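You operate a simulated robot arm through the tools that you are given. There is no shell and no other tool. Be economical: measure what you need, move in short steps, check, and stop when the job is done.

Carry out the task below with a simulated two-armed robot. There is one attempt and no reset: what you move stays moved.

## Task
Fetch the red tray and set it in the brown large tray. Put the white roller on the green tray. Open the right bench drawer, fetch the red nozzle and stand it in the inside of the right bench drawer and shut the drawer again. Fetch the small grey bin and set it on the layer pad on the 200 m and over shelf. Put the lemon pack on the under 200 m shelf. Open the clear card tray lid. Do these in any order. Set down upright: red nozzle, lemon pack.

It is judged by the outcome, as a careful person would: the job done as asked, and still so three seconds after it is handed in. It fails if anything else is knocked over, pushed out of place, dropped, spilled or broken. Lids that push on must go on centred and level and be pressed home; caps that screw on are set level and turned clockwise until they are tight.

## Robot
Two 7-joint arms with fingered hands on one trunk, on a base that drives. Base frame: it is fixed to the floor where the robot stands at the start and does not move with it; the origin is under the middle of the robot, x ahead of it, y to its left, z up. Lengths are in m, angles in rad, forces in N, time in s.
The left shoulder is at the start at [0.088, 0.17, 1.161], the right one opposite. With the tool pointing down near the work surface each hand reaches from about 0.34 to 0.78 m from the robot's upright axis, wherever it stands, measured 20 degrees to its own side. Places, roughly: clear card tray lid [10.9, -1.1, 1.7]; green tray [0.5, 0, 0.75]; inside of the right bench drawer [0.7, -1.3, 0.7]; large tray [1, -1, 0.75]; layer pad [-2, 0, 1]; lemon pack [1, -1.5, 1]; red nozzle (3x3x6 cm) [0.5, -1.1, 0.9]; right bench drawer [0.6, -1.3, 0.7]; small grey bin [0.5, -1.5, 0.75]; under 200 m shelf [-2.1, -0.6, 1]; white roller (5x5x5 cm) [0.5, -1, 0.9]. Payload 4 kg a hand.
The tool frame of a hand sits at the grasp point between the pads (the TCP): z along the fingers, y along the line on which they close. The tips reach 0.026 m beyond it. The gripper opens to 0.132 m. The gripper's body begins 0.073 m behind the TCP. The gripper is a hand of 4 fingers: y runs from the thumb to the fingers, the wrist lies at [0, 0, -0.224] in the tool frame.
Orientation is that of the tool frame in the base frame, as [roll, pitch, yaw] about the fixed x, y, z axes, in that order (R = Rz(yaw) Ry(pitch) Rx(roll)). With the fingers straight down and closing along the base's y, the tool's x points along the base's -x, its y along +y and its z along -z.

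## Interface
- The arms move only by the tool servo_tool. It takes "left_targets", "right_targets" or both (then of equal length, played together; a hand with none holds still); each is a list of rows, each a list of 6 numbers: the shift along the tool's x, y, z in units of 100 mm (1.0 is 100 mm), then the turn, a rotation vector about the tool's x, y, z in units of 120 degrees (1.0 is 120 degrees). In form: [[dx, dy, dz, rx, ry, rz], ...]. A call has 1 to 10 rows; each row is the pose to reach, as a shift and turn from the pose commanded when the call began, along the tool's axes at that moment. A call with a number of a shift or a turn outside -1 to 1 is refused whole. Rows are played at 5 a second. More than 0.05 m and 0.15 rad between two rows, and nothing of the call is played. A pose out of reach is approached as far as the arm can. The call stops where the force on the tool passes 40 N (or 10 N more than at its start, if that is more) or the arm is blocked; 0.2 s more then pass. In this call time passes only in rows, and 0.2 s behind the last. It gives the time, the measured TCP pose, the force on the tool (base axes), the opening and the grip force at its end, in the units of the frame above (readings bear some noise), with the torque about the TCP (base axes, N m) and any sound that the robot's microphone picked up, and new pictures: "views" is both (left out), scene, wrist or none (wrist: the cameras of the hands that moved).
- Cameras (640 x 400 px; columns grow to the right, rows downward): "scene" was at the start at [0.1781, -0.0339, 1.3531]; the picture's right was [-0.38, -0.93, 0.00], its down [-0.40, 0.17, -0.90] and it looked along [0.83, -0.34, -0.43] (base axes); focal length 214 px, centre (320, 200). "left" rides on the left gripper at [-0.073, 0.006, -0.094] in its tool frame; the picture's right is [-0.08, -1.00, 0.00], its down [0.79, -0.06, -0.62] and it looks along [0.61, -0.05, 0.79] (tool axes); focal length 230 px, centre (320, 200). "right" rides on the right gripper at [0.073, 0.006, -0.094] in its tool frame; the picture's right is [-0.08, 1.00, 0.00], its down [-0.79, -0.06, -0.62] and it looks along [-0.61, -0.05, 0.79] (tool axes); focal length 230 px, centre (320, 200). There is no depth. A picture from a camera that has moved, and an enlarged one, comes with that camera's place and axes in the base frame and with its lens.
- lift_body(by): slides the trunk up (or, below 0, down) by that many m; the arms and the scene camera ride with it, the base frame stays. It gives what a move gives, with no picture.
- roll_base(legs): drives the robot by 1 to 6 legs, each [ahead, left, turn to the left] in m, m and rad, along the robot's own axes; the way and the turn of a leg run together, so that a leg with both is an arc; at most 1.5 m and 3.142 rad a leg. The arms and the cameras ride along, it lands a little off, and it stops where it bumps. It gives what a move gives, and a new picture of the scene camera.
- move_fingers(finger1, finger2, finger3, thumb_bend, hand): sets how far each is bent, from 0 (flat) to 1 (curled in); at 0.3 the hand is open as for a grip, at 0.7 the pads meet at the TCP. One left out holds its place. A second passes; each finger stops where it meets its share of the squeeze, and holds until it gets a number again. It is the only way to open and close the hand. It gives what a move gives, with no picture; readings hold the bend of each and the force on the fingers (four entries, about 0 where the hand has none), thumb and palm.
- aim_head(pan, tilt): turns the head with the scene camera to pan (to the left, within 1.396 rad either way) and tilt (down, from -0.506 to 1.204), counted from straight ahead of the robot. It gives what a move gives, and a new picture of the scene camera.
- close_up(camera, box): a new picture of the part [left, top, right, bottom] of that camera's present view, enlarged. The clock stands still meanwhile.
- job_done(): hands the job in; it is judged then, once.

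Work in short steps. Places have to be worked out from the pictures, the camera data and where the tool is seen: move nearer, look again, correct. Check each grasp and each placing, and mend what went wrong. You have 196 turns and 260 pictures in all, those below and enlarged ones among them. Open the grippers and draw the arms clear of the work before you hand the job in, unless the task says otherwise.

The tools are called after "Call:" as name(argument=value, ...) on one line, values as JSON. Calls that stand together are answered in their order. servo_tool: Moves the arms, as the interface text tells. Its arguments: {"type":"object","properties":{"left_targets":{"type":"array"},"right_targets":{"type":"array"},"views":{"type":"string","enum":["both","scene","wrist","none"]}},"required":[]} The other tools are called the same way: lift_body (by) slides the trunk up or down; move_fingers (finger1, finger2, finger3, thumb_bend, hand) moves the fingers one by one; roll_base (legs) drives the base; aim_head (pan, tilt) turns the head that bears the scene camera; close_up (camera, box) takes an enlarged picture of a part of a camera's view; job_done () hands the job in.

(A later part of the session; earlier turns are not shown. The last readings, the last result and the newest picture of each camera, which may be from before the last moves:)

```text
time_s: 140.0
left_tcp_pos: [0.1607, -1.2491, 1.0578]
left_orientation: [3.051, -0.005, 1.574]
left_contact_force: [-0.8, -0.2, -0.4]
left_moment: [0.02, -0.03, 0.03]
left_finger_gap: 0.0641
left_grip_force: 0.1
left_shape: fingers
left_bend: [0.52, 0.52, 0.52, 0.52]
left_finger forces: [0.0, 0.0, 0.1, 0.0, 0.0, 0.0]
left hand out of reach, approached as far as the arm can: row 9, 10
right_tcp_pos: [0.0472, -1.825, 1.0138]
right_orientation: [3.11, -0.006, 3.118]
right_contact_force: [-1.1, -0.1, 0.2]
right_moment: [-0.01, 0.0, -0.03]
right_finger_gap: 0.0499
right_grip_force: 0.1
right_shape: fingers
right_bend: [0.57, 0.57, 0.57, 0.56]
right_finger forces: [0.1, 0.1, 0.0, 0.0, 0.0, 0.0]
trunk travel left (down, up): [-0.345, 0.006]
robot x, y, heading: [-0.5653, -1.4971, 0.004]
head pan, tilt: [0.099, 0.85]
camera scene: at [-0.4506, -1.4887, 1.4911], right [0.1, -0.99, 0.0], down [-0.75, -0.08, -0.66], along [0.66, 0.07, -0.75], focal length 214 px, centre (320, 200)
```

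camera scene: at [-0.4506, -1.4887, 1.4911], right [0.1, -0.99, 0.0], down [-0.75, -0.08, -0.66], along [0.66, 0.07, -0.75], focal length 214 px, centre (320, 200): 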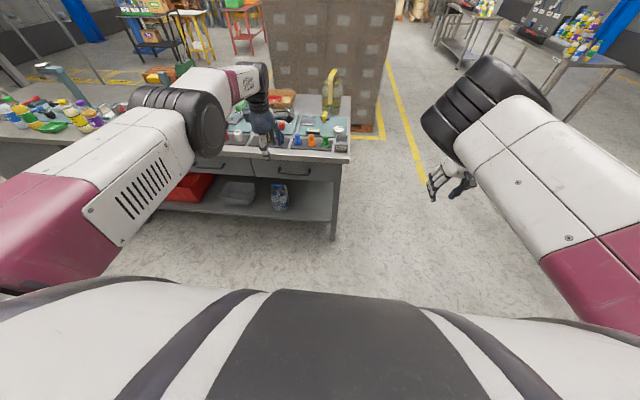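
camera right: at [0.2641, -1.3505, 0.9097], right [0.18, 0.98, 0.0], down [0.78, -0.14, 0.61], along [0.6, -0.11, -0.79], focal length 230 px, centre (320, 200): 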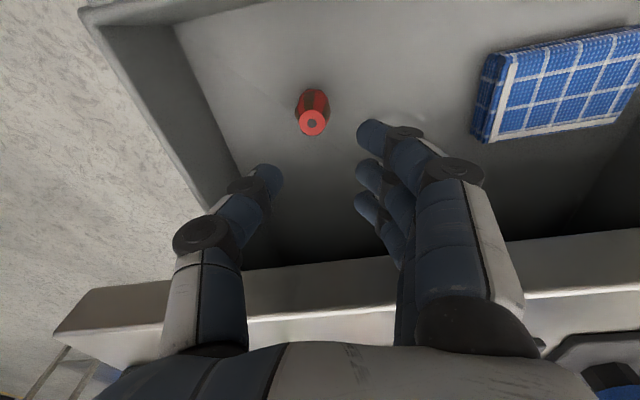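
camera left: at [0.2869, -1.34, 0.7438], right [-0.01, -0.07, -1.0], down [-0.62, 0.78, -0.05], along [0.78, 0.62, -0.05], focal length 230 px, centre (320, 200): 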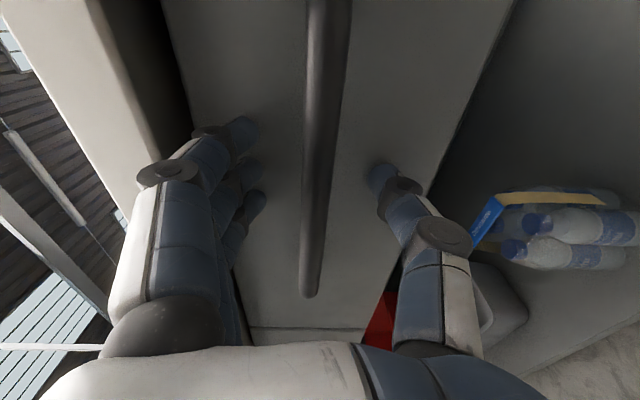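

Now drive so the right hand comes over the small grey "Reject" bin (≈0.474, −1.50).

Call:
roll_base(legs=[[0, 0.32, 0], [0.4, 0, 0]])

Call:
close_up(camera="right", box=[0, 0, 640, 400])

```text
time_s: 145.5
left_tcp_pos: [0.5638, -0.929, 1.0583]
left_orientation: [3.048, -0.006, 1.575]
left_contact_force: [0.2, 0.7, 0.0]
left_moment: [0.01, 0.01, -0.01]
left_finger_gap: 0.0638
left_grip_force: 0.0
left_shape: fingers
left_bend: [0.52, 0.52, 0.52, 0.52]
left_finger forces: [0.0, 0.0, 0.0, 0.0, 0.0, 0.0]
right_tcp_pos: [0.4453, -1.5047, 1.0126]
right_orientation: [3.109, -0.006, 3.115]
right_contact_force: [0.7, 0.5, 0.1]
right_moment: [-0.01, 0.01, 0.02]
right_finger_gap: 0.0493
right_grip_force: 0.0
right_shape: fingers
right_bend: [0.57, 0.57, 0.57, 0.56]
right_finger forces: [0.0, 0.0, 0.0, 0.0, 0.0, 0.0]
trunk travel left (down, up): [-0.345, 0.006]
robot x, y, heading: [-0.1682, -1.1799, 0.002]
head pan, tilt: [0.099, 0.85]
camera scene: at [-0.0508, -1.1676, 1.491], right [0.1, -0.99, 0.0], down [-0.75, -0.08, -0.66], along [0.66, 0.07, -0.75], focal length 214 px, centre (320, 200)
```

scene: 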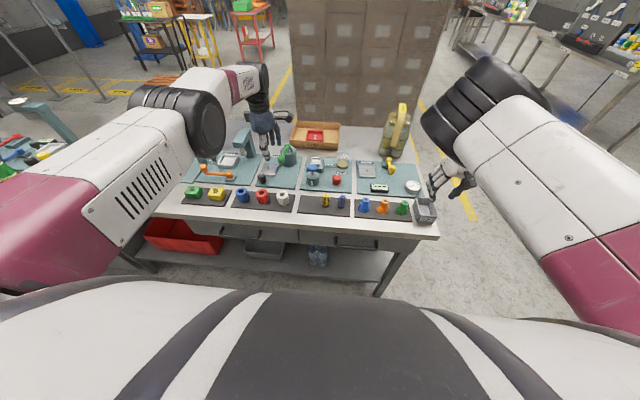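

```text
1.00 times, centred on (320, 200) of right (not enlarged: the box is as wide or as high as the picture)
camera zoom: at [0.3735, -1.4989, 1.1072], right [0.1, 0.99, 0.03], down [0.79, -0.1, 0.61], along [0.61, -0.04, -0.79], focal length 230 px, centre (320, 200)
```

zoom: 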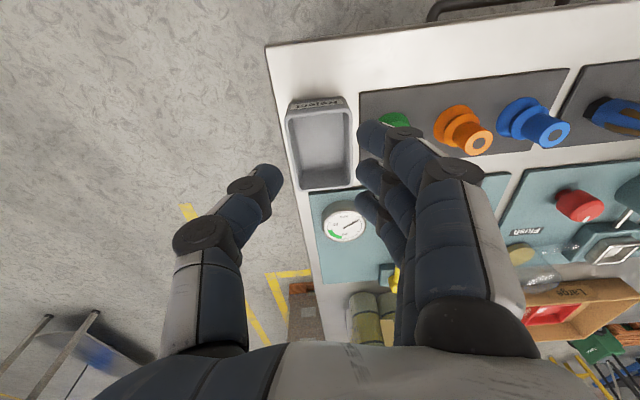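

Bin spans x≈0.43–0.517, y≈−1.532…−1.472, close beside the green cone, so I'll close along x. Turn the right hand −90° about its z and centre it; open the fingers.

Call:
servo_tool(right_targets=[[-0.05, 0, 0, 0, 0, -0.07], [-0.1, 0, 0, 0, 0, -0.14], [-0.15, 0, 0, 0, 0, -0.21], [-0.2, 0, 0, 0, 0, -0.28], [-0.25, 0.02, 0, 0, 0, -0.35], [-0.28, 0.02, 0, 0, 0, -0.42], [-0.28, 0.02, 0, 0, 0, -0.49], [-0.28, 0.02, 0, 0, 0, -0.56], [-0.28, 0.02, 0, 0, 0, -0.63], [-0.28, 0.02, 0, 0, 0, -0.7]], views="none")

Call:
move_fingers(hand="right", finger1=0.31, finger2=0.31, finger3=0.31, thumb_bend=0.31)

Call:
servo_tool(right_targets=[[0, 0, 0, 0.01, 0, -0.06]], views="wrist")

```text
time_s: 147.7
left_tcp_pos: [0.5617, -0.9284, 1.0593]
left_orientation: [3.049, -0.009, 1.572]
left_contact_force: [-0.4, 0.3, -0.3]
left_moment: [0.0, 0.0, 0.02]
left_finger_gap: 0.064
left_grip_force: 0.0
left_shape: fingers
left_bend: [0.52, 0.52, 0.52, 0.52]
left_finger forces: [0.1, 0.0, 0.0, 0.0, 0.0, 0.0]
right_tcp_pos: [0.4742, -1.5032, 1.0135]
right_orientation: [3.13, 0.032, -1.7]
right_contact_force: [-1.1, -0.1, 0.3]
right_moment: [0.03, 0.02, 0.0]
right_finger_gap: 0.0497
right_grip_force: 0.1
right_shape: fingers
right_bend: [0.57, 0.57, 0.57, 0.56]
right_finger forces: [0.1, 0.1, 0.0, 0.0, 0.0, 0.0]
trunk travel left (down, up): [-0.345, 0.006]
robot x, y, heading: [-0.1708, -1.1798, 0.001]
head pan, tilt: [0.099, 0.85]
```

```text
time_s: 148.7
left_tcp_pos: [0.5614, -0.9287, 1.0574]
left_orientation: [3.048, -0.007, 1.572]
left_contact_force: [-0.4, 0.6, 0.2]
left_moment: [0.01, 0.01, 0.01]
left_finger_gap: 0.0641
left_grip_force: 0.0
left_shape: fingers
left_bend: [0.52, 0.52, 0.52, 0.52]
left_finger forces: [0.0, 0.0, 0.0, 0.1, 0.1, 0.0]
right_tcp_pos: [0.474, -1.5023, 1.012]
right_orientation: [3.131, 0.031, -1.701]
right_contact_force: [0.2, 0.8, 0.5]
right_moment: [-0.01, 0.02, -0.01]
right_finger_gap: 0.1325
right_grip_force: 0.0
right_shape: fingers
right_bend: [0.31, 0.31, 0.31, 0.31]
right_finger forces: [0.0, 0.0, 0.0, 0.1, 0.0, 0.1]
trunk travel left (down, up): [-0.345, 0.006]
robot x, y, heading: [-0.166, -1.1765, 0.0]
head pan, tilt: [0.099, 0.85]
```

```text
time_s: 149.1
left_tcp_pos: [0.5623, -0.9299, 1.0589]
left_orientation: [3.049, -0.008, 1.572]
left_contact_force: [0.9, 0.5, 0.1]
left_moment: [-0.01, -0.02, 0.01]
left_finger_gap: 0.0639
left_grip_force: 0.0
left_shape: fingers
left_bend: [0.52, 0.52, 0.52, 0.52]
left_finger forces: [0.1, 0.1, 0.0, 0.1, 0.0, 0.0]
right_tcp_pos: [0.4736, -1.5024, 1.0134]
right_orientation: [-3.126, 0.032, -1.575]
right_contact_force: [-0.3, 0.3, 0.0]
right_moment: [0.02, -0.01, -0.05]
right_finger_gap: 0.1323
right_grip_force: 0.0
right_shape: fingers
right_bend: [0.31, 0.31, 0.31, 0.31]
right_finger forces: [0.0, 0.1, 0.0, 0.0, 0.1, 0.1]
trunk travel left (down, up): [-0.345, 0.006]
robot x, y, heading: [-0.167, -1.1735, 0.005]
head pan, tilt: [0.099, 0.85]
camera right: at [0.4661, -1.5777, 1.1046], right [-1.0, 0.08, -0.01], down [0.05, 0.76, 0.64], along [0.06, 0.64, -0.77], focal length 230 px, centre (320, 200)
```

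right: 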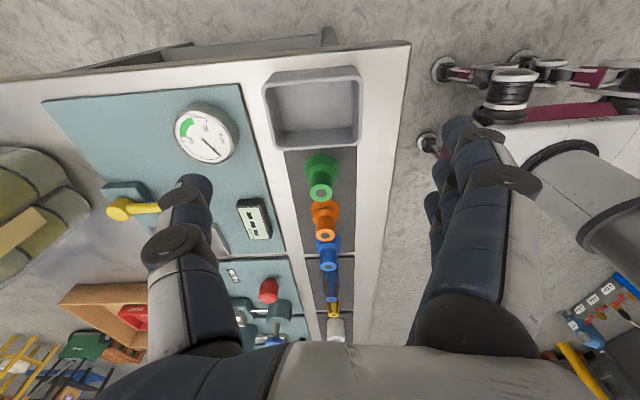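

Bin centre x≈0.481; the dial gauge edge is near x 0.563, so I trim the thumb opening a bit, then descend.

Call:
move_fingers(hand="right", finger1=0.33, finger2=0.33, finger3=0.33, thumb_bend=0.37)

Call:
servo_tool(right_targets=[[0, -0.06, 0.3, 0, -0.01, 0], [0, -0.06, 0.6, 0, -0.015, 0], [0, -0.06, 0.9, 0, -0.015, 0], [0, -0.06, 1.0, 0, -0.015, 0]], views="wrist")

```text
time_s: 150.1
left_tcp_pos: [0.5625, -0.9286, 1.0594]
left_orientation: [3.048, -0.008, 1.573]
left_contact_force: [-0.1, 0.5, -0.3]
left_moment: [0.0, -0.01, 0.02]
left_finger_gap: 0.0645
left_grip_force: 0.0
left_shape: fingers
left_bend: [0.52, 0.52, 0.52, 0.52]
left_finger forces: [0.1, 0.0, 0.0, 0.0, 0.1, 0.1]
right_tcp_pos: [0.4744, -1.5024, 1.0139]
right_orientation: [-3.128, 0.032, -1.577]
right_contact_force: [-0.3, 0.6, -1.2]
right_moment: [0.03, -0.01, -0.01]
right_finger_gap: 0.121
right_grip_force: 0.0
right_shape: fingers
right_bend: [0.33, 0.33, 0.33, 0.37]
right_finger forces: [0.1, 0.0, 0.0, 0.1, 0.1, 0.1]
trunk travel left (down, up): [-0.345, 0.006]
robot x, y, heading: [-0.1712, -1.177, 0.001]
head pan, tilt: [0.099, 0.85]
```

```text
time_s: 151.1
left_tcp_pos: [0.5616, -0.9281, 1.0587]
left_orientation: [3.05, -0.008, 1.572]
left_contact_force: [-0.6, -0.1, -0.1]
left_moment: [0.0, 0.0, -0.02]
left_finger_gap: 0.0644
left_grip_force: 0.0
left_shape: fingers
left_bend: [0.52, 0.52, 0.52, 0.52]
left_finger forces: [0.0, 0.1, 0.0, 0.0, 0.0, 0.1]
right_tcp_pos: [0.4818, -1.5003, 0.913]
right_orientation: [-3.127, 0.061, -1.577]
right_contact_force: [-0.1, 0.9, -0.4]
right_moment: [-0.01, -0.02, 0.03]
right_finger_gap: 0.1207
right_grip_force: 0.0
right_shape: fingers
right_bend: [0.33, 0.33, 0.33, 0.37]
right_finger forces: [0.0, 0.0, 0.0, 0.0, 0.0, 0.0]
trunk travel left (down, up): [-0.345, 0.006]
robot x, y, heading: [-0.168, -1.1776, 0.003]
head pan, tilt: [0.099, 0.85]
camera right: at [0.473, -1.5779, 1.0015], right [-1.0, 0.08, -0.01], down [0.06, 0.74, 0.67], along [0.06, 0.66, -0.75], focal length 230 px, centre (320, 200)
```

right: 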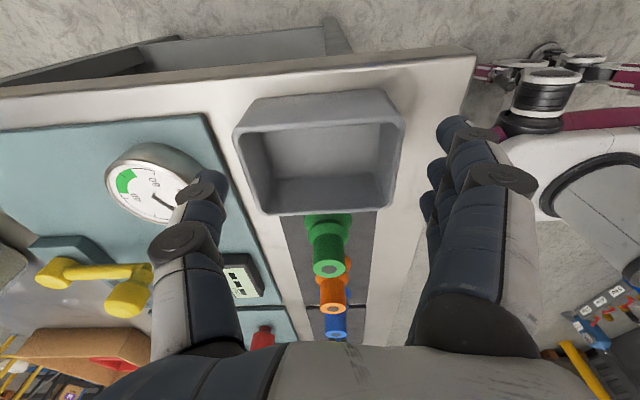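

The thumb comes close to the gauge; tighten the thumb a little more and level the hand, then descend the last bit.

Call:
move_fingers(hand="right", thumb_bend=0.42)

Call:
servo_tool(right_targets=[[0, 0.0, 0.06, 0, 0.015, 0], [0, 0.0, 0.14, 0, 0.03, 0], [0, 0.0, 0.22, 0, 0.03, 0], [0, 0.0, 0.28, 0, 0.03, 0]], views="wrist")

```text
time_s: 152.1
left_tcp_pos: [0.5613, -0.9291, 1.0581]
left_orientation: [3.048, -0.005, 1.571]
left_contact_force: [-0.5, 0.3, 0.4]
left_moment: [0.02, -0.02, -0.04]
left_finger_gap: 0.064
left_grip_force: 0.0
left_shape: fingers
left_bend: [0.52, 0.52, 0.52, 0.52]
left_finger forces: [0.0, 0.0, 0.0, 0.0, 0.0, 0.0]
right_tcp_pos: [0.4809, -1.499, 0.9131]
right_orientation: [-3.127, 0.063, -1.575]
right_contact_force: [-0.3, 0.3, 0.2]
right_moment: [0.02, -0.02, 0.0]
right_finger_gap: 0.1129
right_grip_force: 0.0
right_shape: fingers
right_bend: [0.33, 0.33, 0.33, 0.42]
right_finger forces: [0.0, 0.0, 0.1, 0.0, 0.0, 0.0]
trunk travel left (down, up): [-0.345, 0.006]
robot x, y, heading: [-0.1671, -1.1761, 0.004]
head pan, tilt: [0.099, 0.85]
```

```text
time_s: 153.1
left_tcp_pos: [0.5619, -0.929, 1.058]
left_orientation: [3.049, -0.006, 1.572]
left_contact_force: [-0.8, 0.3, 0.0]
left_moment: [0.0, -0.02, 0.04]
left_finger_gap: 0.0641
left_grip_force: 0.1
left_shape: fingers
left_bend: [0.52, 0.52, 0.52, 0.52]
left_finger forces: [0.0, 0.0, 0.0, 0.0, 0.1, 0.1]
right_tcp_pos: [0.4818, -1.4997, 0.8859]
right_orientation: [-3.125, -0.001, -1.577]
right_contact_force: [0.1, -0.7, 1.1]
right_moment: [-0.01, -0.01, -0.01]
right_finger_gap: 0.1128
right_grip_force: 0.1
right_shape: fingers
right_bend: [0.33, 0.33, 0.33, 0.42]
right_finger forces: [0.0, 0.0, 0.0, 0.1, 0.0, 0.0]
trunk travel left (down, up): [-0.345, 0.006]
robot x, y, heading: [-0.1694, -1.1795, -0.001]
head pan, tilt: [0.099, 0.85]
camera right: at [0.4738, -1.5705, 0.9786], right [-1.0, 0.08, -0.01], down [0.06, 0.78, 0.62], along [0.06, 0.61, -0.79], focal length 230 px, centre (320, 200)
```

right: 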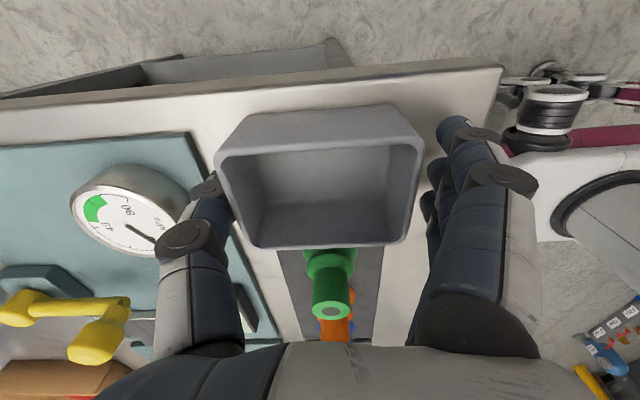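

Thumb is in the gap, no contact. Close on the bin.

Call:
move_fingers(hand="right", finger1=0.56, finger2=0.56, finger3=0.56, thumb_bend=0.56)

Call:
close_up(camera="right", box=[0, 0, 640, 400])

```text
time_s: 154.1
left_tcp_pos: [0.5617, -0.9289, 1.0584]
left_orientation: [3.048, -0.006, 1.575]
left_contact_force: [-0.9, 0.3, -0.3]
left_moment: [0.01, -0.03, -0.01]
left_finger_gap: 0.0639
left_grip_force: 0.1
left_shape: fingers
left_bend: [0.52, 0.52, 0.52, 0.52]
left_finger forces: [0.1, 0.0, 0.0, 0.0, 0.0, 0.0]
right_tcp_pos: [0.481, -1.4978, 0.8859]
right_orientation: [-3.126, -0.001, -1.575]
right_contact_force: [-1.3, -0.1, 2.1]
right_moment: [0.0, 0.29, -0.02]
right_finger_gap: 0.0882
right_grip_force: 22.3
right_shape: fingers
right_bend: [0.45, 0.45, 0.45, 0.51]
right_finger forces: [7.7, 7.9, 7.8, 0.0, 21.7, 0.1]
trunk travel left (down, up): [-0.345, 0.006]
robot x, y, heading: [-0.1681, -1.1766, 0.002]
head pan, tilt: [0.099, 0.85]
```

```text
1.00 times, centred on (320, 200) of right (not enlarged: the box is as wide or as high as the picture)
camera zoom: at [0.4735, -1.5705, 0.9789], right [-1.0, 0.08, -0.01], down [0.06, 0.78, 0.62], along [0.06, 0.61, -0.79], focal length 230 px, centre (320, 200)
```

zoom: 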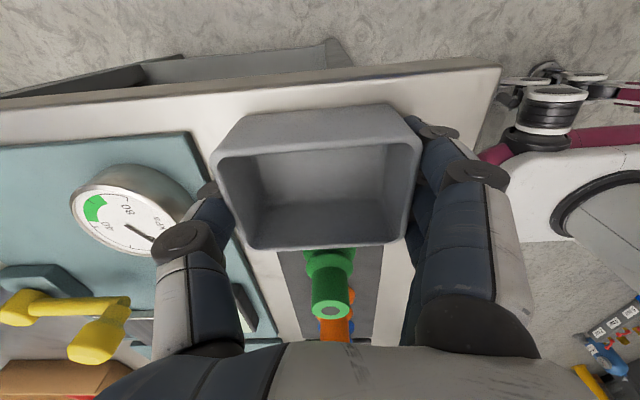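

Firm balanced grip (22 N). Lift the bin 0.1 m, and at the same time move the left hand over the white roller.

Call:
servo_tool(right_targets=[[0, 0, -0.3, 0, 0, 0], [0, 0, -0.6, 0, 0, 0], [0, 0, -0.9, 0, 0, 0], [0, 0, -1.0, 0, 0, 0]], left_targets=[[-0.1, -0.2, 0, 0.01, 0, 0], [-0.2, -0.4, 0, 0.02, 0, 0], [-0.3, -0.6, 0, 0.03, 0, 0], [-0.39, -0.79, 0, 0.043, 0, 0]], views="both")

```text
time_s: 155.1
left_tcp_pos: [0.4839, -0.9683, 1.0495]
left_orientation: [3.141, -0.007, 1.573]
left_contact_force: [0.0, 0.1, 0.0]
left_moment: [0.0, -0.03, -0.01]
left_finger_gap: 0.0643
left_grip_force: 0.1
left_shape: fingers
left_bend: [0.52, 0.52, 0.52, 0.52]
left_finger forces: [0.0, 0.0, 0.1, 0.0, 0.1, 0.0]
right_tcp_pos: [0.4796, -1.4982, 0.9865]
right_orientation: [-3.127, 0.0, -1.578]
right_contact_force: [-0.4, 0.3, -4.4]
right_moment: [0.03, -0.04, 0.0]
right_finger_gap: 0.0885
right_grip_force: 22.1
right_shape: fingers
right_bend: [0.45, 0.45, 0.45, 0.51]
right_finger forces: [7.5, 7.5, 7.4, 0.1, 22.4, 0.0]
trunk travel left (down, up): [-0.345, 0.006]
robot x, y, heading: [-0.1688, -1.1748, 0.0]
head pan, tilt: [0.099, 0.85]
camera scene: at [-0.0513, -1.1681, 1.491], right [0.1, -0.99, 0.0], down [-0.75, -0.08, -0.66], along [0.66, 0.07, -0.75], focal length 214 px, centre (320, 200)
camera right: at [0.4726, -1.5711, 1.0791], right [-1.0, 0.08, -0.01], down [0.06, 0.78, 0.62], along [0.06, 0.61, -0.79], focal length 230 px, centre (320, 200)
camera left: at [0.4881, -1.0424, 1.1432], right [-1.0, -0.08, 0.0], down [-0.06, 0.78, 0.62], along [-0.05, 0.62, -0.78], focal length 230 px, centre (320, 200)
```

scene: 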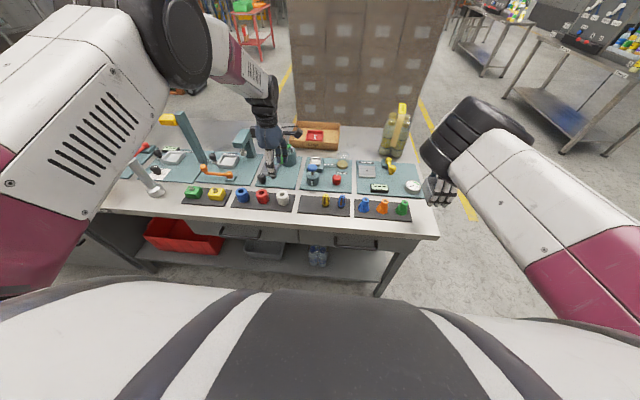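
right: 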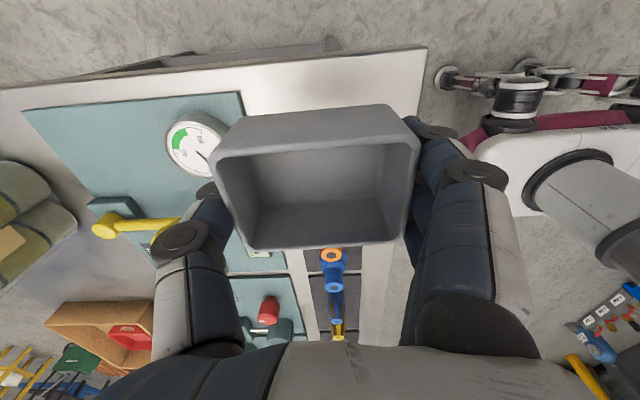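
left: 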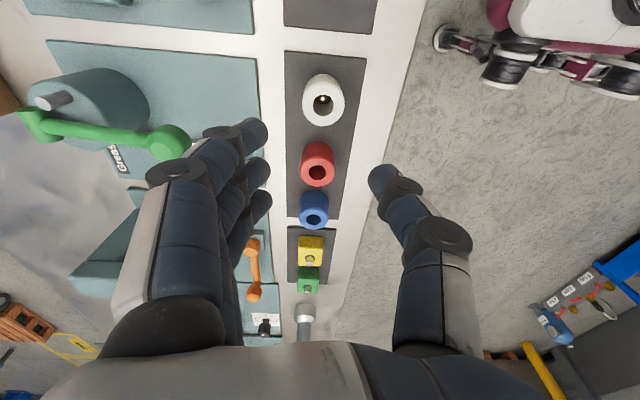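

White roller centre ≈ (0.480, −0.978). Centre the left hand, open slightly and descend.

Call:
move_fingers(hand="left", finger1=0.46, finger2=0.46, finger3=0.46, thumb_bend=0.46)

Call:
servo_tool(left_targets=[[-0.1, -0.03, 0.3, 0, 0, 0], [-0.1, -0.03, 0.6, 0, 0, 0], [-0.1, -0.03, 0.9, 0, 0, 0], [-0.1, -0.03, 1.0, 0, 0, 0]], right_targets=[[0, 0, -0.2, 0, 0, 0], [0, 0, -0.3, 0, 0, 0], [0, 0, -0.4, 0, 0, 0], [0, 0, -0.5, 0, 0, 0]], views="none")

Call:
close_up(camera="left", box=[0, 0, 640, 400])

```text
time_s: 156.1
left_tcp_pos: [0.4824, -0.9678, 1.0506]
left_orientation: [3.138, -0.007, 1.574]
left_contact_force: [-0.6, -0.9, -0.6]
left_moment: [0.01, 0.02, 0.01]
left_finger_gap: 0.0833
left_grip_force: 0.0
left_shape: fingers
left_bend: [0.46, 0.46, 0.46, 0.46]
left_finger forces: [0.1, 0.0, 0.1, 0.0, 0.1, 0.0]
right_tcp_pos: [0.4812, -1.4978, 0.986]
right_orientation: [-3.127, -0.001, -1.576]
right_contact_force: [-0.4, -0.5, -3.1]
right_moment: [0.01, 0.0, -0.01]
right_finger_gap: 0.0883
right_grip_force: 22.4
right_shape: fingers
right_bend: [0.45, 0.45, 0.45, 0.51]
right_finger forces: [7.4, 7.5, 7.5, 0.0, 22.2, 0.0]
trunk travel left (down, up): [-0.345, 0.006]
robot x, y, heading: [-0.1678, -1.1751, 0.002]
head pan, tilt: [0.099, 0.85]
```

```text
time_s: 157.1
left_tcp_pos: [0.4808, -0.9779, 0.9501]
left_orientation: [3.138, -0.005, 1.572]
left_contact_force: [-0.7, -1.2, 0.0]
left_moment: [-0.03, 0.02, -0.03]
left_finger_gap: 0.0834
left_grip_force: 0.0
left_shape: fingers
left_bend: [0.46, 0.46, 0.46, 0.46]
left_finger forces: [0.0, 0.0, 0.1, 0.1, 0.0, 0.0]
right_tcp_pos: [0.4794, -1.4979, 1.034]
right_orientation: [-3.127, 0.002, -1.576]
right_contact_force: [0.5, -0.1, -3.0]
right_moment: [0.01, 0.05, 0.0]
right_finger_gap: 0.0884
right_grip_force: 22.3
right_shape: fingers
right_bend: [0.45, 0.45, 0.45, 0.51]
right_finger forces: [7.4, 7.4, 7.5, 0.0, 22.1, 0.0]
trunk travel left (down, up): [-0.345, 0.006]
robot x, y, heading: [-0.1683, -1.1768, -0.004]
head pan, tilt: [0.099, 0.85]
```

```text
1.00 times, centred on (320, 200) of left (not enlarged: the box is as wide or as high as the picture)
camera zoom: at [0.4857, -1.0517, 1.0436], right [-1.0, -0.08, 0.0], down [-0.07, 0.78, 0.62], along [-0.05, 0.62, -0.78], focal length 230 px, centre (320, 200)
```

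zoom: 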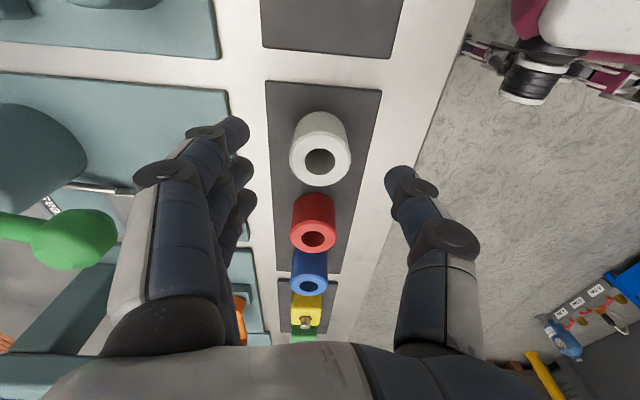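

Aligned. Descend the last 6 cm and close.

Call:
servo_tool(left_targets=[[0, 0, 0.25, 0, 0, 0], [0, 0, 0.45, 0, 0, 0], [0, 0, 0.58, 0, 0, 0]], views="none")

Call:
move_fingers(hand="left", finger1=0.68, finger2=0.68, finger3=0.68, thumb_bend=0.66)

Call:
close_up(camera="left", box=[0, 0, 640, 400])

```text
time_s: 157.9
left_tcp_pos: [0.4809, -0.9759, 0.8922]
left_orientation: [3.138, -0.009, 1.573]
left_contact_force: [-0.8, 0.1, 0.8]
left_moment: [0.0, 0.01, 0.01]
left_finger_gap: 0.0831
left_grip_force: 0.1
left_shape: fingers
left_bend: [0.46, 0.46, 0.46, 0.46]
left_finger forces: [0.0, 0.0, 0.0, 0.0, 0.0, 0.1]
right_tcp_pos: [0.481, -1.4981, 1.0349]
right_orientation: [-3.127, 0.0, -1.574]
right_contact_force: [-0.2, 0.1, -2.9]
right_moment: [0.03, 0.0, -0.02]
right_finger_gap: 0.0883
right_grip_force: 21.9
right_shape: fingers
right_bend: [0.45, 0.45, 0.45, 0.51]
right_finger forces: [7.4, 7.4, 7.6, 0.0, 22.2, 0.0]
trunk travel left (down, up): [-0.345, 0.006]
robot x, y, heading: [-0.1697, -1.1764, 0.001]
head pan, tilt: [0.099, 0.85]
```

```text
time_s: 158.9
left_tcp_pos: [0.4809, -0.9784, 0.8923]
left_orientation: [3.138, -0.007, 1.572]
left_contact_force: [-1.1, 0.0, 0.0]
left_moment: [0.0, 0.03, 0.0]
left_finger_gap: 0.0317
left_grip_force: 10.5
left_shape: fingers
left_bend: [0.68, 0.59, 0.62, 0.61]
left_finger forces: [0.0, 6.3, 4.5, 0.0, 11.2, 0.1]
right_tcp_pos: [0.4795, -1.4979, 1.0352]
right_orientation: [-3.128, 0.0, -1.576]
right_contact_force: [-0.1, 0.0, -2.3]
right_moment: [0.0, 0.0, 0.01]
right_finger_gap: 0.0884
right_grip_force: 22.9
right_shape: fingers
right_bend: [0.45, 0.45, 0.45, 0.51]
right_finger forces: [7.4, 7.3, 7.5, 0.0, 22.1, 0.0]
trunk travel left (down, up): [-0.345, 0.006]
robot x, y, heading: [-0.1684, -1.1769, 0.002]
head pan, tilt: [0.099, 0.85]
```

```text
1.00 times, centred on (320, 200) of left (not enlarged: the box is as wide or as high as the picture)
camera zoom: at [0.4864, -1.0512, 0.9861], right [-1.0, -0.08, 0.0], down [-0.06, 0.78, 0.62], along [-0.05, 0.62, -0.78], focal length 230 px, centre (320, 200)
```

zoom: 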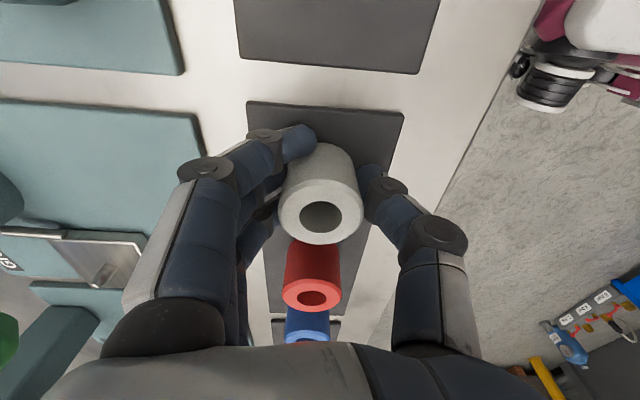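

Held by fingers 2–3 and thumb (finger 1 passes beside). Tighten a bit and lift.

Call:
move_fingers(hand="left", finger2=0.74, finger3=0.74, thumb_bend=0.72)

Call:
servo_tool(left_targets=[[0, 0, -0.3, 0, 0, 0], [0, 0, -0.6, 0, 0, 0], [0, 0, -0.9, 0, 0, 0], [0, 0, -1.0, 0, 0, 0]], views="wrist")

```text
time_s: 159.9
left_tcp_pos: [0.4811, -0.9781, 0.8917]
left_orientation: [3.138, -0.008, 1.574]
left_contact_force: [0.4, 0.2, 0.6]
left_moment: [0.0, -0.02, 0.01]
left_finger_gap: 0.0301
left_grip_force: 18.5
left_shape: fingers
left_bend: [0.68, 0.58, 0.62, 0.63]
left_finger forces: [0.0, 8.6, 10.1, 0.0, 18.5, 0.0]
right_tcp_pos: [0.4793, -1.4973, 1.035]
right_orientation: [-3.129, 0.0, -1.576]
right_contact_force: [-0.4, 0.4, -2.3]
right_moment: [-0.02, -0.02, 0.02]
right_finger_gap: 0.0881
right_grip_force: 22.9
right_shape: fingers
right_bend: [0.45, 0.45, 0.45, 0.51]
right_finger forces: [7.4, 7.3, 7.5, 0.0, 22.2, 0.0]
trunk travel left (down, up): [-0.345, 0.006]
robot x, y, heading: [-0.1634, -1.1769, 0.001]
head pan, tilt: [0.099, 0.85]
```

```text
time_s: 160.9
left_tcp_pos: [0.4802, -0.9788, 0.9928]
left_orientation: [3.14, -0.007, 1.574]
left_contact_force: [-0.3, 0.4, -1.3]
left_moment: [-0.05, -0.04, -0.01]
left_finger_gap: 0.0302
left_grip_force: 18.2
left_shape: fingers
left_bend: [0.68, 0.58, 0.62, 0.63]
left_finger forces: [0.0, 8.7, 9.9, 0.0, 18.4, 0.0]
right_tcp_pos: [0.4798, -1.4978, 1.0352]
right_orientation: [-3.128, 0.0, -1.576]
right_contact_force: [-0.5, -0.5, -2.9]
right_moment: [0.05, -0.01, 0.03]
right_finger_gap: 0.0885
right_grip_force: 22.0
right_shape: fingers
right_bend: [0.45, 0.45, 0.45, 0.51]
right_finger forces: [7.4, 7.5, 7.4, 0.1, 22.2, 0.1]
trunk travel left (down, up): [-0.345, 0.006]
robot x, y, heading: [-0.1677, -1.1744, 0.002]
head pan, tilt: [0.099, 0.85]
camera left: at [0.4857, -1.0518, 1.0861], right [-1.0, -0.08, 0.0], down [-0.06, 0.78, 0.62], along [-0.05, 0.62, -0.78], focal length 230 px, centre (320, 200)
```

left: 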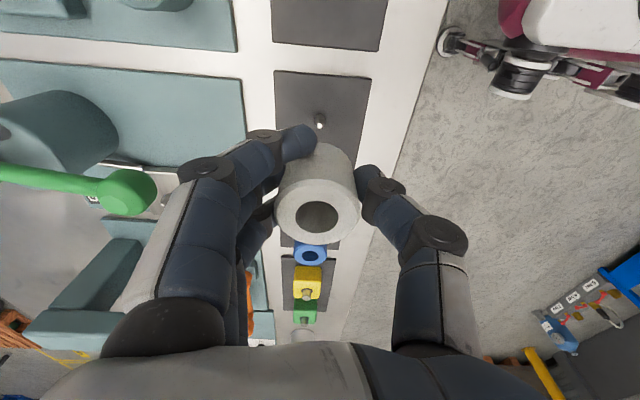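

Roller is up. Raise it further, back off 0.2 m so nothing on the bench is crossed, drive left 1.08 m.

Call:
servo_tool(left_targets=[[0, 0, -0.4, 0, 0, 0], [0, 0, -0.8, 0, 0, 0]], views="none")

Call:
roll_base(legs=[[-0.22, 0, 0], [0, 1.077, 0]])

```text
time_s: 161.5
left_tcp_pos: [0.4808, -0.9785, 1.073]
left_orientation: [3.138, -0.006, 1.573]
left_contact_force: [-0.6, -0.9, -1.3]
left_moment: [-0.04, -0.01, 0.0]
left_finger_gap: 0.03
left_grip_force: 18.9
left_shape: fingers
left_bend: [0.68, 0.58, 0.62, 0.63]
left_finger forces: [0.0, 8.9, 10.1, 0.0, 18.4, 0.0]
right_tcp_pos: [0.4796, -1.4984, 1.035]
right_orientation: [-3.127, 0.0, -1.575]
right_contact_force: [1.3, -0.2, -3.0]
right_moment: [-0.01, 0.01, 0.03]
right_finger_gap: 0.0887
right_grip_force: 22.1
right_shape: fingers
right_bend: [0.45, 0.45, 0.45, 0.51]
right_finger forces: [7.5, 7.4, 7.5, 0.0, 22.3, 0.0]
trunk travel left (down, up): [-0.345, 0.006]
robot x, y, heading: [-0.1707, -1.18, 0.001]
head pan, tilt: [0.099, 0.85]
```

```text
time_s: 172.5
left_tcp_pos: [0.2511, 0.0983, 1.0723]
left_orientation: [3.138, -0.006, 1.582]
left_contact_force: [0.5, -0.2, -0.8]
left_moment: [0.04, -0.01, 0.02]
left_finger_gap: 0.03
left_grip_force: 18.7
left_shape: fingers
left_bend: [0.68, 0.58, 0.62, 0.63]
left_finger forces: [0.1, 8.8, 10.1, 0.1, 18.4, 0.0]
right_tcp_pos: [0.254, -0.4215, 1.0353]
right_orientation: [-3.128, -0.001, -1.568]
right_contact_force: [-0.8, -0.7, -3.7]
right_moment: [-0.01, 0.04, 0.0]
right_finger_gap: 0.0884
right_grip_force: 22.6
right_shape: fingers
right_bend: [0.45, 0.45, 0.45, 0.51]
right_finger forces: [7.4, 7.5, 7.4, 0.0, 22.2, 0.0]
trunk travel left (down, up): [-0.345, 0.006]
robot x, y, heading: [-0.3948, -0.1054, 0.009]
head pan, tilt: [0.099, 0.85]
camera scene: at [-0.2791, -0.0964, 1.491], right [0.11, -0.99, 0.0], down [-0.75, -0.08, -0.66], along [0.66, 0.07, -0.75], focal length 214 px, centre (320, 200)
```

scene: 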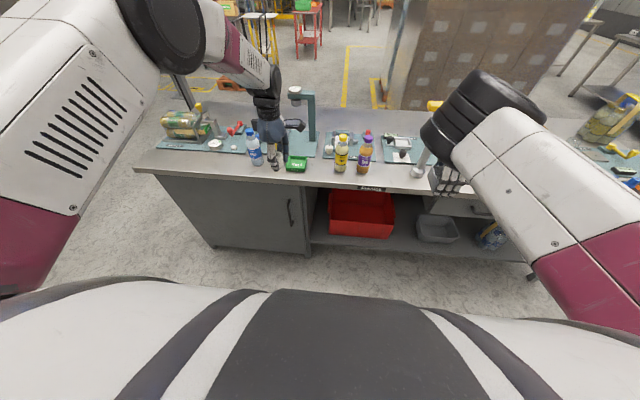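

Raise the right hand with the bin (the "170" handle stands below its path), shift the left hand slightly right, then drive forward over the green tray (centre ≈ 0.482, 0.09).

Call:
servo_tool(right_targets=[[0, 0, -0.4, 0, 0, 0], [0, 0, -0.8, 0, 0, 0], [0, 0, -1.0, 0, 0, 0]], left_targets=[[-0.05, 0, 0, 0, 0, 0], [-0.1, 0, 0, 0, 0, 0], [-0.1, 0, 0, 0, 0, 0]], views="none")

Call:
roll_base(legs=[[0.22, 0, 0]])

Call:
close_up(camera="left", box=[0, 0, 640, 400])

```text
time_s: 173.3
left_tcp_pos: [0.252, 0.0874, 1.0722]
left_orientation: [3.137, -0.007, 1.581]
left_contact_force: [0.5, -0.6, -1.5]
left_moment: [-0.01, 0.02, -0.01]
left_finger_gap: 0.03
left_grip_force: 18.6
left_shape: fingers
left_bend: [0.68, 0.58, 0.62, 0.63]
left_finger forces: [0.0, 8.7, 9.9, 0.0, 18.4, 0.0]
right_tcp_pos: [0.252, -0.4236, 1.1355]
right_orientation: [-3.127, 0.001, -1.57]
right_contact_force: [0.7, 0.3, -2.8]
right_moment: [0.01, -0.02, 0.04]
right_finger_gap: 0.0884
right_grip_force: 22.2
right_shape: fingers
right_bend: [0.45, 0.45, 0.45, 0.51]
right_finger forces: [7.3, 7.5, 7.4, 0.1, 22.1, 0.0]
trunk travel left (down, up): [-0.345, 0.006]
robot x, y, heading: [-0.3955, -0.1082, 0.012]
head pan, tilt: [0.099, 0.85]
```

```text
time_s: 175.0
left_tcp_pos: [0.4706, 0.088, 1.0725]
left_orientation: [3.139, -0.007, 1.581]
left_contact_force: [-0.1, 0.3, -1.2]
left_moment: [-0.01, -0.03, -0.02]
left_finger_gap: 0.0304
left_grip_force: 18.3
left_shape: fingers
left_bend: [0.68, 0.58, 0.62, 0.63]
left_finger forces: [0.1, 8.9, 10.0, 0.0, 18.4, 0.1]
right_tcp_pos: [0.4709, -0.4225, 1.1343]
right_orientation: [-3.128, -0.001, -1.57]
right_contact_force: [-0.2, 0.6, -3.7]
right_moment: [0.02, 0.01, -0.02]
right_finger_gap: 0.0885
right_grip_force: 22.0
right_shape: fingers
right_bend: [0.45, 0.45, 0.45, 0.51]
right_finger forces: [7.4, 7.4, 7.5, 0.0, 22.2, 0.0]
trunk travel left (down, up): [-0.345, 0.006]
robot x, y, heading: [-0.1782, -0.1048, 0.008]
head pan, tilt: [0.099, 0.85]
camera scene: at [-0.06, -0.0946, 1.4909], right [0.11, -0.99, 0.0], down [-0.75, -0.08, -0.66], along [0.66, 0.07, -0.75], focal length 214 px, centre (320, 200)
```

scene: 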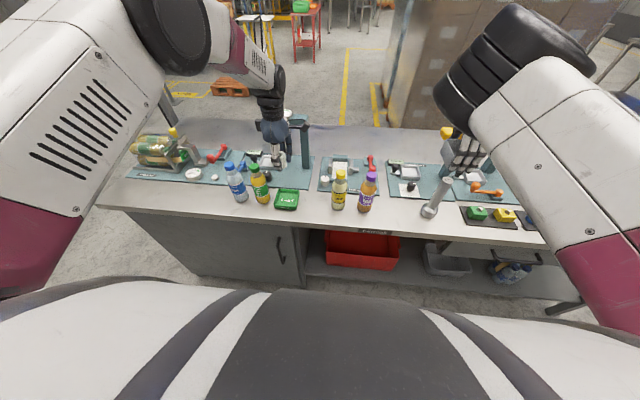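

```text
1.00 times, centred on (320, 200) of left (not enlarged: the box is as wide or as high as the picture)
camera zoom: at [0.4764, 0.0141, 1.1658], right [-1.0, -0.09, 0.0], down [-0.07, 0.78, 0.62], along [-0.05, 0.62, -0.78], focal length 230 px, centre (320, 200)
```

zoom: 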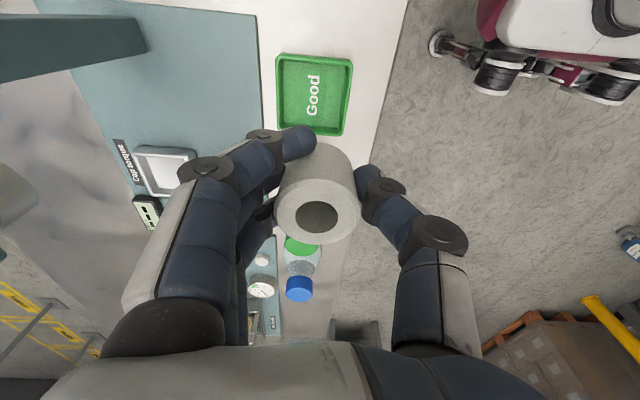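

Green tray centre (0.479, 0.0895) confirmed. Align and descend.

Call:
servo_tool(left_targets=[[0, 0.08, 0.25, 0, 0, 0], [0, 0.08, 0.5, 0, 0, 0], [0, 0.08, 0.75, 0, 0, 0], [0, 0.08, 1.0, 0, 0, 0]], views="none")

Call:
servo_tool(left_targets=[[0.02, 0, 0.3, 0, 0, 0], [0.02, 0, 0.5, 0, 0, 0], [0.02, 0, 0.6, 0, 0, 0], [0.02, 0, 0.68, 0, 0, 0]], views="both")

```text
time_s: 176.0
left_tcp_pos: [0.4806, 0.0881, 0.9734]
left_orientation: [3.138, -0.009, 1.579]
left_contact_force: [-0.6, -0.6, -0.4]
left_moment: [-0.02, -0.01, -0.01]
left_finger_gap: 0.03
left_grip_force: 18.7
left_shape: fingers
left_bend: [0.68, 0.58, 0.62, 0.64]
left_finger forces: [0.1, 8.7, 9.9, 0.0, 18.2, 0.1]
right_tcp_pos: [0.4717, -0.4222, 1.1339]
right_orientation: [-3.128, 0.0, -1.571]
right_contact_force: [0.2, 0.3, -3.0]
right_moment: [-0.01, 0.01, -0.04]
right_finger_gap: 0.0883
right_grip_force: 21.9
right_shape: fingers
right_bend: [0.45, 0.45, 0.45, 0.51]
right_finger forces: [7.3, 7.4, 7.5, 0.1, 22.2, 0.0]
trunk travel left (down, up): [-0.345, 0.006]
robot x, y, heading: [-0.1798, -0.1025, 0.01]
head pan, tilt: [0.099, 0.85]
```

```text
time_s: 177.0
left_tcp_pos: [0.4793, 0.0904, 0.9048]
left_orientation: [3.137, -0.007, 1.579]
left_contact_force: [-0.3, -0.3, -0.5]
left_moment: [0.01, 0.02, -0.02]
left_finger_gap: 0.0304
left_grip_force: 18.4
left_shape: fingers
left_bend: [0.68, 0.58, 0.62, 0.64]
left_finger forces: [0.1, 8.8, 10.0, 0.0, 18.3, 0.0]
right_tcp_pos: [0.4705, -0.4228, 1.1341]
right_orientation: [-3.127, 0.001, -1.57]
right_contact_force: [-0.8, 0.1, -2.9]
right_moment: [0.03, 0.03, -0.01]
right_finger_gap: 0.0885
right_grip_force: 22.1
right_shape: fingers
right_bend: [0.45, 0.45, 0.45, 0.51]
right_finger forces: [7.4, 7.4, 7.4, 0.0, 22.2, 0.1]
trunk travel left (down, up): [-0.345, 0.006]
robot x, y, heading: [-0.1788, -0.1065, 0.01]
head pan, tilt: [0.099, 0.85]
camera scene: at [-0.0606, -0.0945, 1.491], right [0.11, -0.99, 0.0], down [-0.75, -0.08, -0.66], along [0.66, 0.07, -0.75], focal length 214 px, centre (320, 200)
camera left: at [0.4845, 0.0172, 0.9983], right [-1.0, -0.09, 0.0], down [-0.07, 0.78, 0.62], along [-0.05, 0.62, -0.78], focal length 230 px, centre (320, 200)
```

scene: 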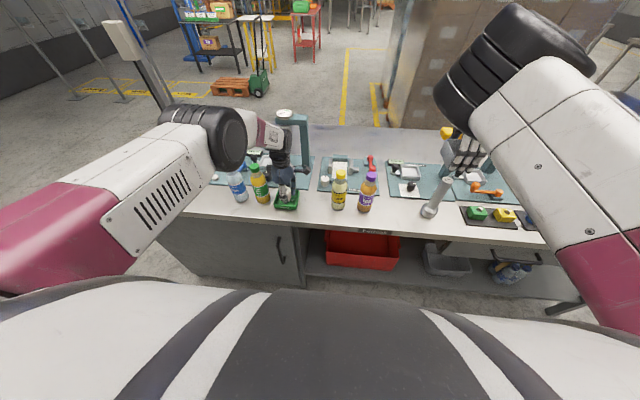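
left: 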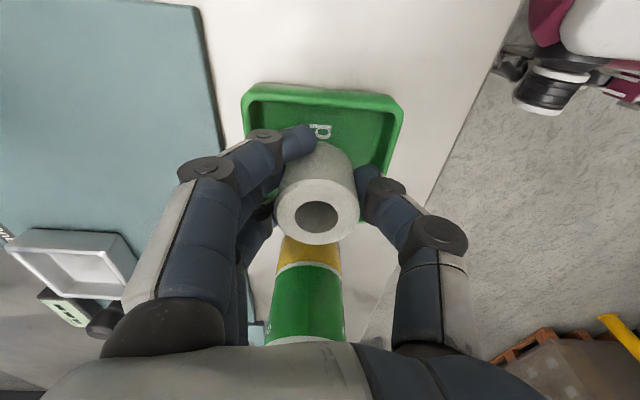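

Nearly down. Lower in small steps until it lands.

Call:
servo_tool(left_targets=[[-0.03, 0, 0.05, 0, 0, 0], [-0.03, 0, 0.09, 0, 0, 0], [-0.03, 0, 0.13, 0, 0, 0]], views="wrist")

```text
time_s: 177.8
left_tcp_pos: [0.4792, 0.0874, 0.8937]
left_orientation: [3.138, -0.007, 1.581]
left_contact_force: [2.7, -0.8, 0.8]
left_moment: [-0.02, 0.01, 0.0]
left_finger_gap: 0.0298
left_grip_force: 20.9
left_shape: fingers
left_bend: [0.68, 0.58, 0.62, 0.64]
left_finger forces: [0.1, 9.5, 10.7, 0.0, 21.4, 0.0]
right_tcp_pos: [0.4711, -0.4235, 1.1348]
right_orientation: [-3.129, -0.002, -1.57]
right_contact_force: [0.1, -1.0, -2.8]
right_moment: [0.01, 0.02, 0.01]
right_finger_gap: 0.0885
right_grip_force: 22.4
right_shape: fingers
right_bend: [0.45, 0.45, 0.45, 0.51]
right_finger forces: [7.3, 7.4, 7.5, 0.0, 22.2, 0.0]
trunk travel left (down, up): [-0.345, 0.006]
robot x, y, heading: [-0.1789, -0.1052, 0.007]
head pan, tilt: [0.099, 0.85]
camera left: at [0.4844, 0.0143, 0.9854], right [-1.0, -0.09, 0.0], down [-0.07, 0.78, 0.62], along [-0.05, 0.62, -0.78], focal length 230 px, centre (320, 200)
```

left: 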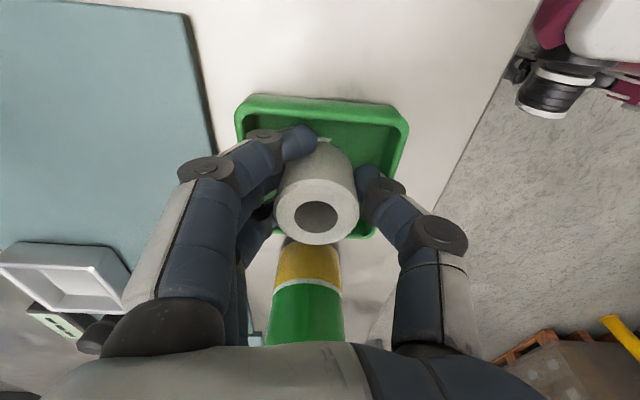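

Light contact begins. Lower 3 mm more, then open only slightly so the fingers stay inside the tray walls.

Call:
servo_tool(left_targets=[[0, 0, 0.03, 0, 0, 0], [0, 0, 0.06, 0, 0, 0]], views="none")

Call:
move_fingers(hand="left", finger1=0.56, finger2=0.55, finger3=0.56, thumb_bend=0.58)

Call:
close_up(camera="left", box=[0, 0, 640, 400])

```text
time_s: 178.4
left_tcp_pos: [0.479, 0.0884, 0.8896]
left_orientation: [3.131, -0.007, 1.579]
left_contact_force: [0.9, 0.6, 25.2]
left_moment: [0.08, -0.23, 0.02]
left_finger_gap: 0.0301
left_grip_force: 36.2
left_shape: fingers
left_bend: [0.68, 0.6, 0.63, 0.64]
left_finger forces: [0.0, 25.1, 11.8, 0.0, 35.1, 0.0]
right_tcp_pos: [0.469, -0.4226, 1.1361]
right_orientation: [-3.124, 0.0, -1.571]
right_contact_force: [0.7, 0.1, -3.2]
right_moment: [0.02, 0.01, -0.01]
right_finger_gap: 0.0883
right_grip_force: 21.6
right_shape: fingers
right_bend: [0.45, 0.45, 0.45, 0.51]
right_finger forces: [7.4, 7.3, 7.5, 0.1, 22.1, 0.0]
trunk travel left (down, up): [-0.345, 0.006]
robot x, y, heading: [-0.1785, -0.1042, 0.011]
head pan, tilt: [0.099, 0.85]
```

```text
time_s: 179.4
left_tcp_pos: [0.4785, 0.0878, 0.8902]
left_orientation: [3.133, -0.006, 1.579]
left_contact_force: [0.7, 2.0, 39.3]
left_moment: [0.05, 0.17, 0.05]
left_finger_gap: 0.0427
left_grip_force: 40.3
left_shape: fingers
left_bend: [0.58, 0.58, 0.57, 0.6]
left_finger forces: [1.7, 34.6, 1.2, 0.0, 43.5, 0.1]
right_tcp_pos: [0.4667, -0.4244, 1.1365]
right_orientation: [-3.125, 0.0, -1.569]
right_contact_force: [0.3, 0.2, -2.6]
right_moment: [0.01, 0.01, 0.02]
right_finger_gap: 0.0883
right_grip_force: 21.8
right_shape: fingers
right_bend: [0.45, 0.45, 0.45, 0.51]
right_finger forces: [7.4, 7.4, 7.4, 0.0, 22.1, 0.0]
trunk travel left (down, up): [-0.345, 0.006]
robot x, y, heading: [-0.1798, -0.1036, 0.014]
head pan, tilt: [0.099, 0.85]
```

```text
1.00 times, centred on (320, 200) of left (not enlarged: the box is as wide or as high as the picture)
camera zoom: at [0.4831, 0.014, 0.9833], right [-1.0, -0.09, -0.01], down [-0.07, 0.78, 0.62], along [-0.05, 0.62, -0.78], focal length 230 px, centre (320, 200)
```

zoom: 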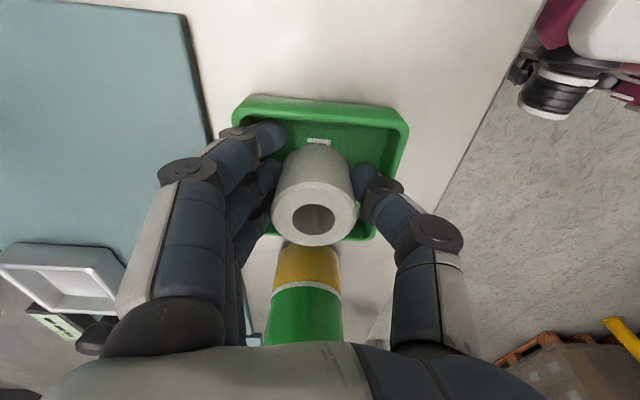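

Fingers press the tray floor; raise 6 mm then let them settle.

Call:
servo_tool(left_targets=[[0, 0, -0.08, 0, 0, 0]], views="wrist")

```text
time_s: 179.8
left_tcp_pos: [0.4767, 0.0878, 0.8915]
left_orientation: [-3.141, -0.007, 1.58]
left_contact_force: [2.8, 1.7, 7.3]
left_moment: [0.1, -0.17, 0.02]
left_finger_gap: 0.0438
left_grip_force: 20.5
left_shape: fingers
left_bend: [0.57, 0.56, 0.56, 0.59]
left_finger forces: [0.2, 19.5, 0.1, 0.0, 22.4, 0.0]
right_tcp_pos: [0.4704, -0.4232, 1.1355]
right_orientation: [-3.126, 0.0, -1.571]
right_contact_force: [0.0, 0.2, -2.9]
right_moment: [0.02, -0.01, -0.03]
right_finger_gap: 0.0883
right_grip_force: 22.3
right_shape: fingers
right_bend: [0.45, 0.45, 0.45, 0.51]
right_finger forces: [7.4, 7.4, 7.6, 0.1, 22.2, 0.1]
trunk travel left (down, up): [-0.345, 0.006]
robot x, y, heading: [-0.1757, -0.1016, 0.01]
head pan, tilt: [0.099, 0.85]
camera left: at [0.4827, 0.0139, 0.9847], right [-1.0, -0.09, 0.0], down [-0.07, 0.78, 0.62], along [-0.05, 0.62, -0.78], focal length 230 px, centre (320, 200)
```

left: 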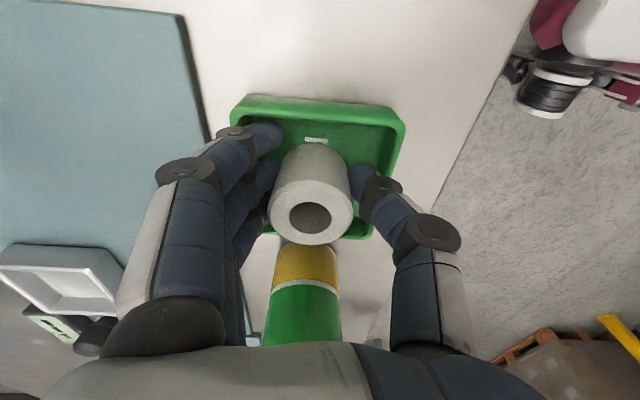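

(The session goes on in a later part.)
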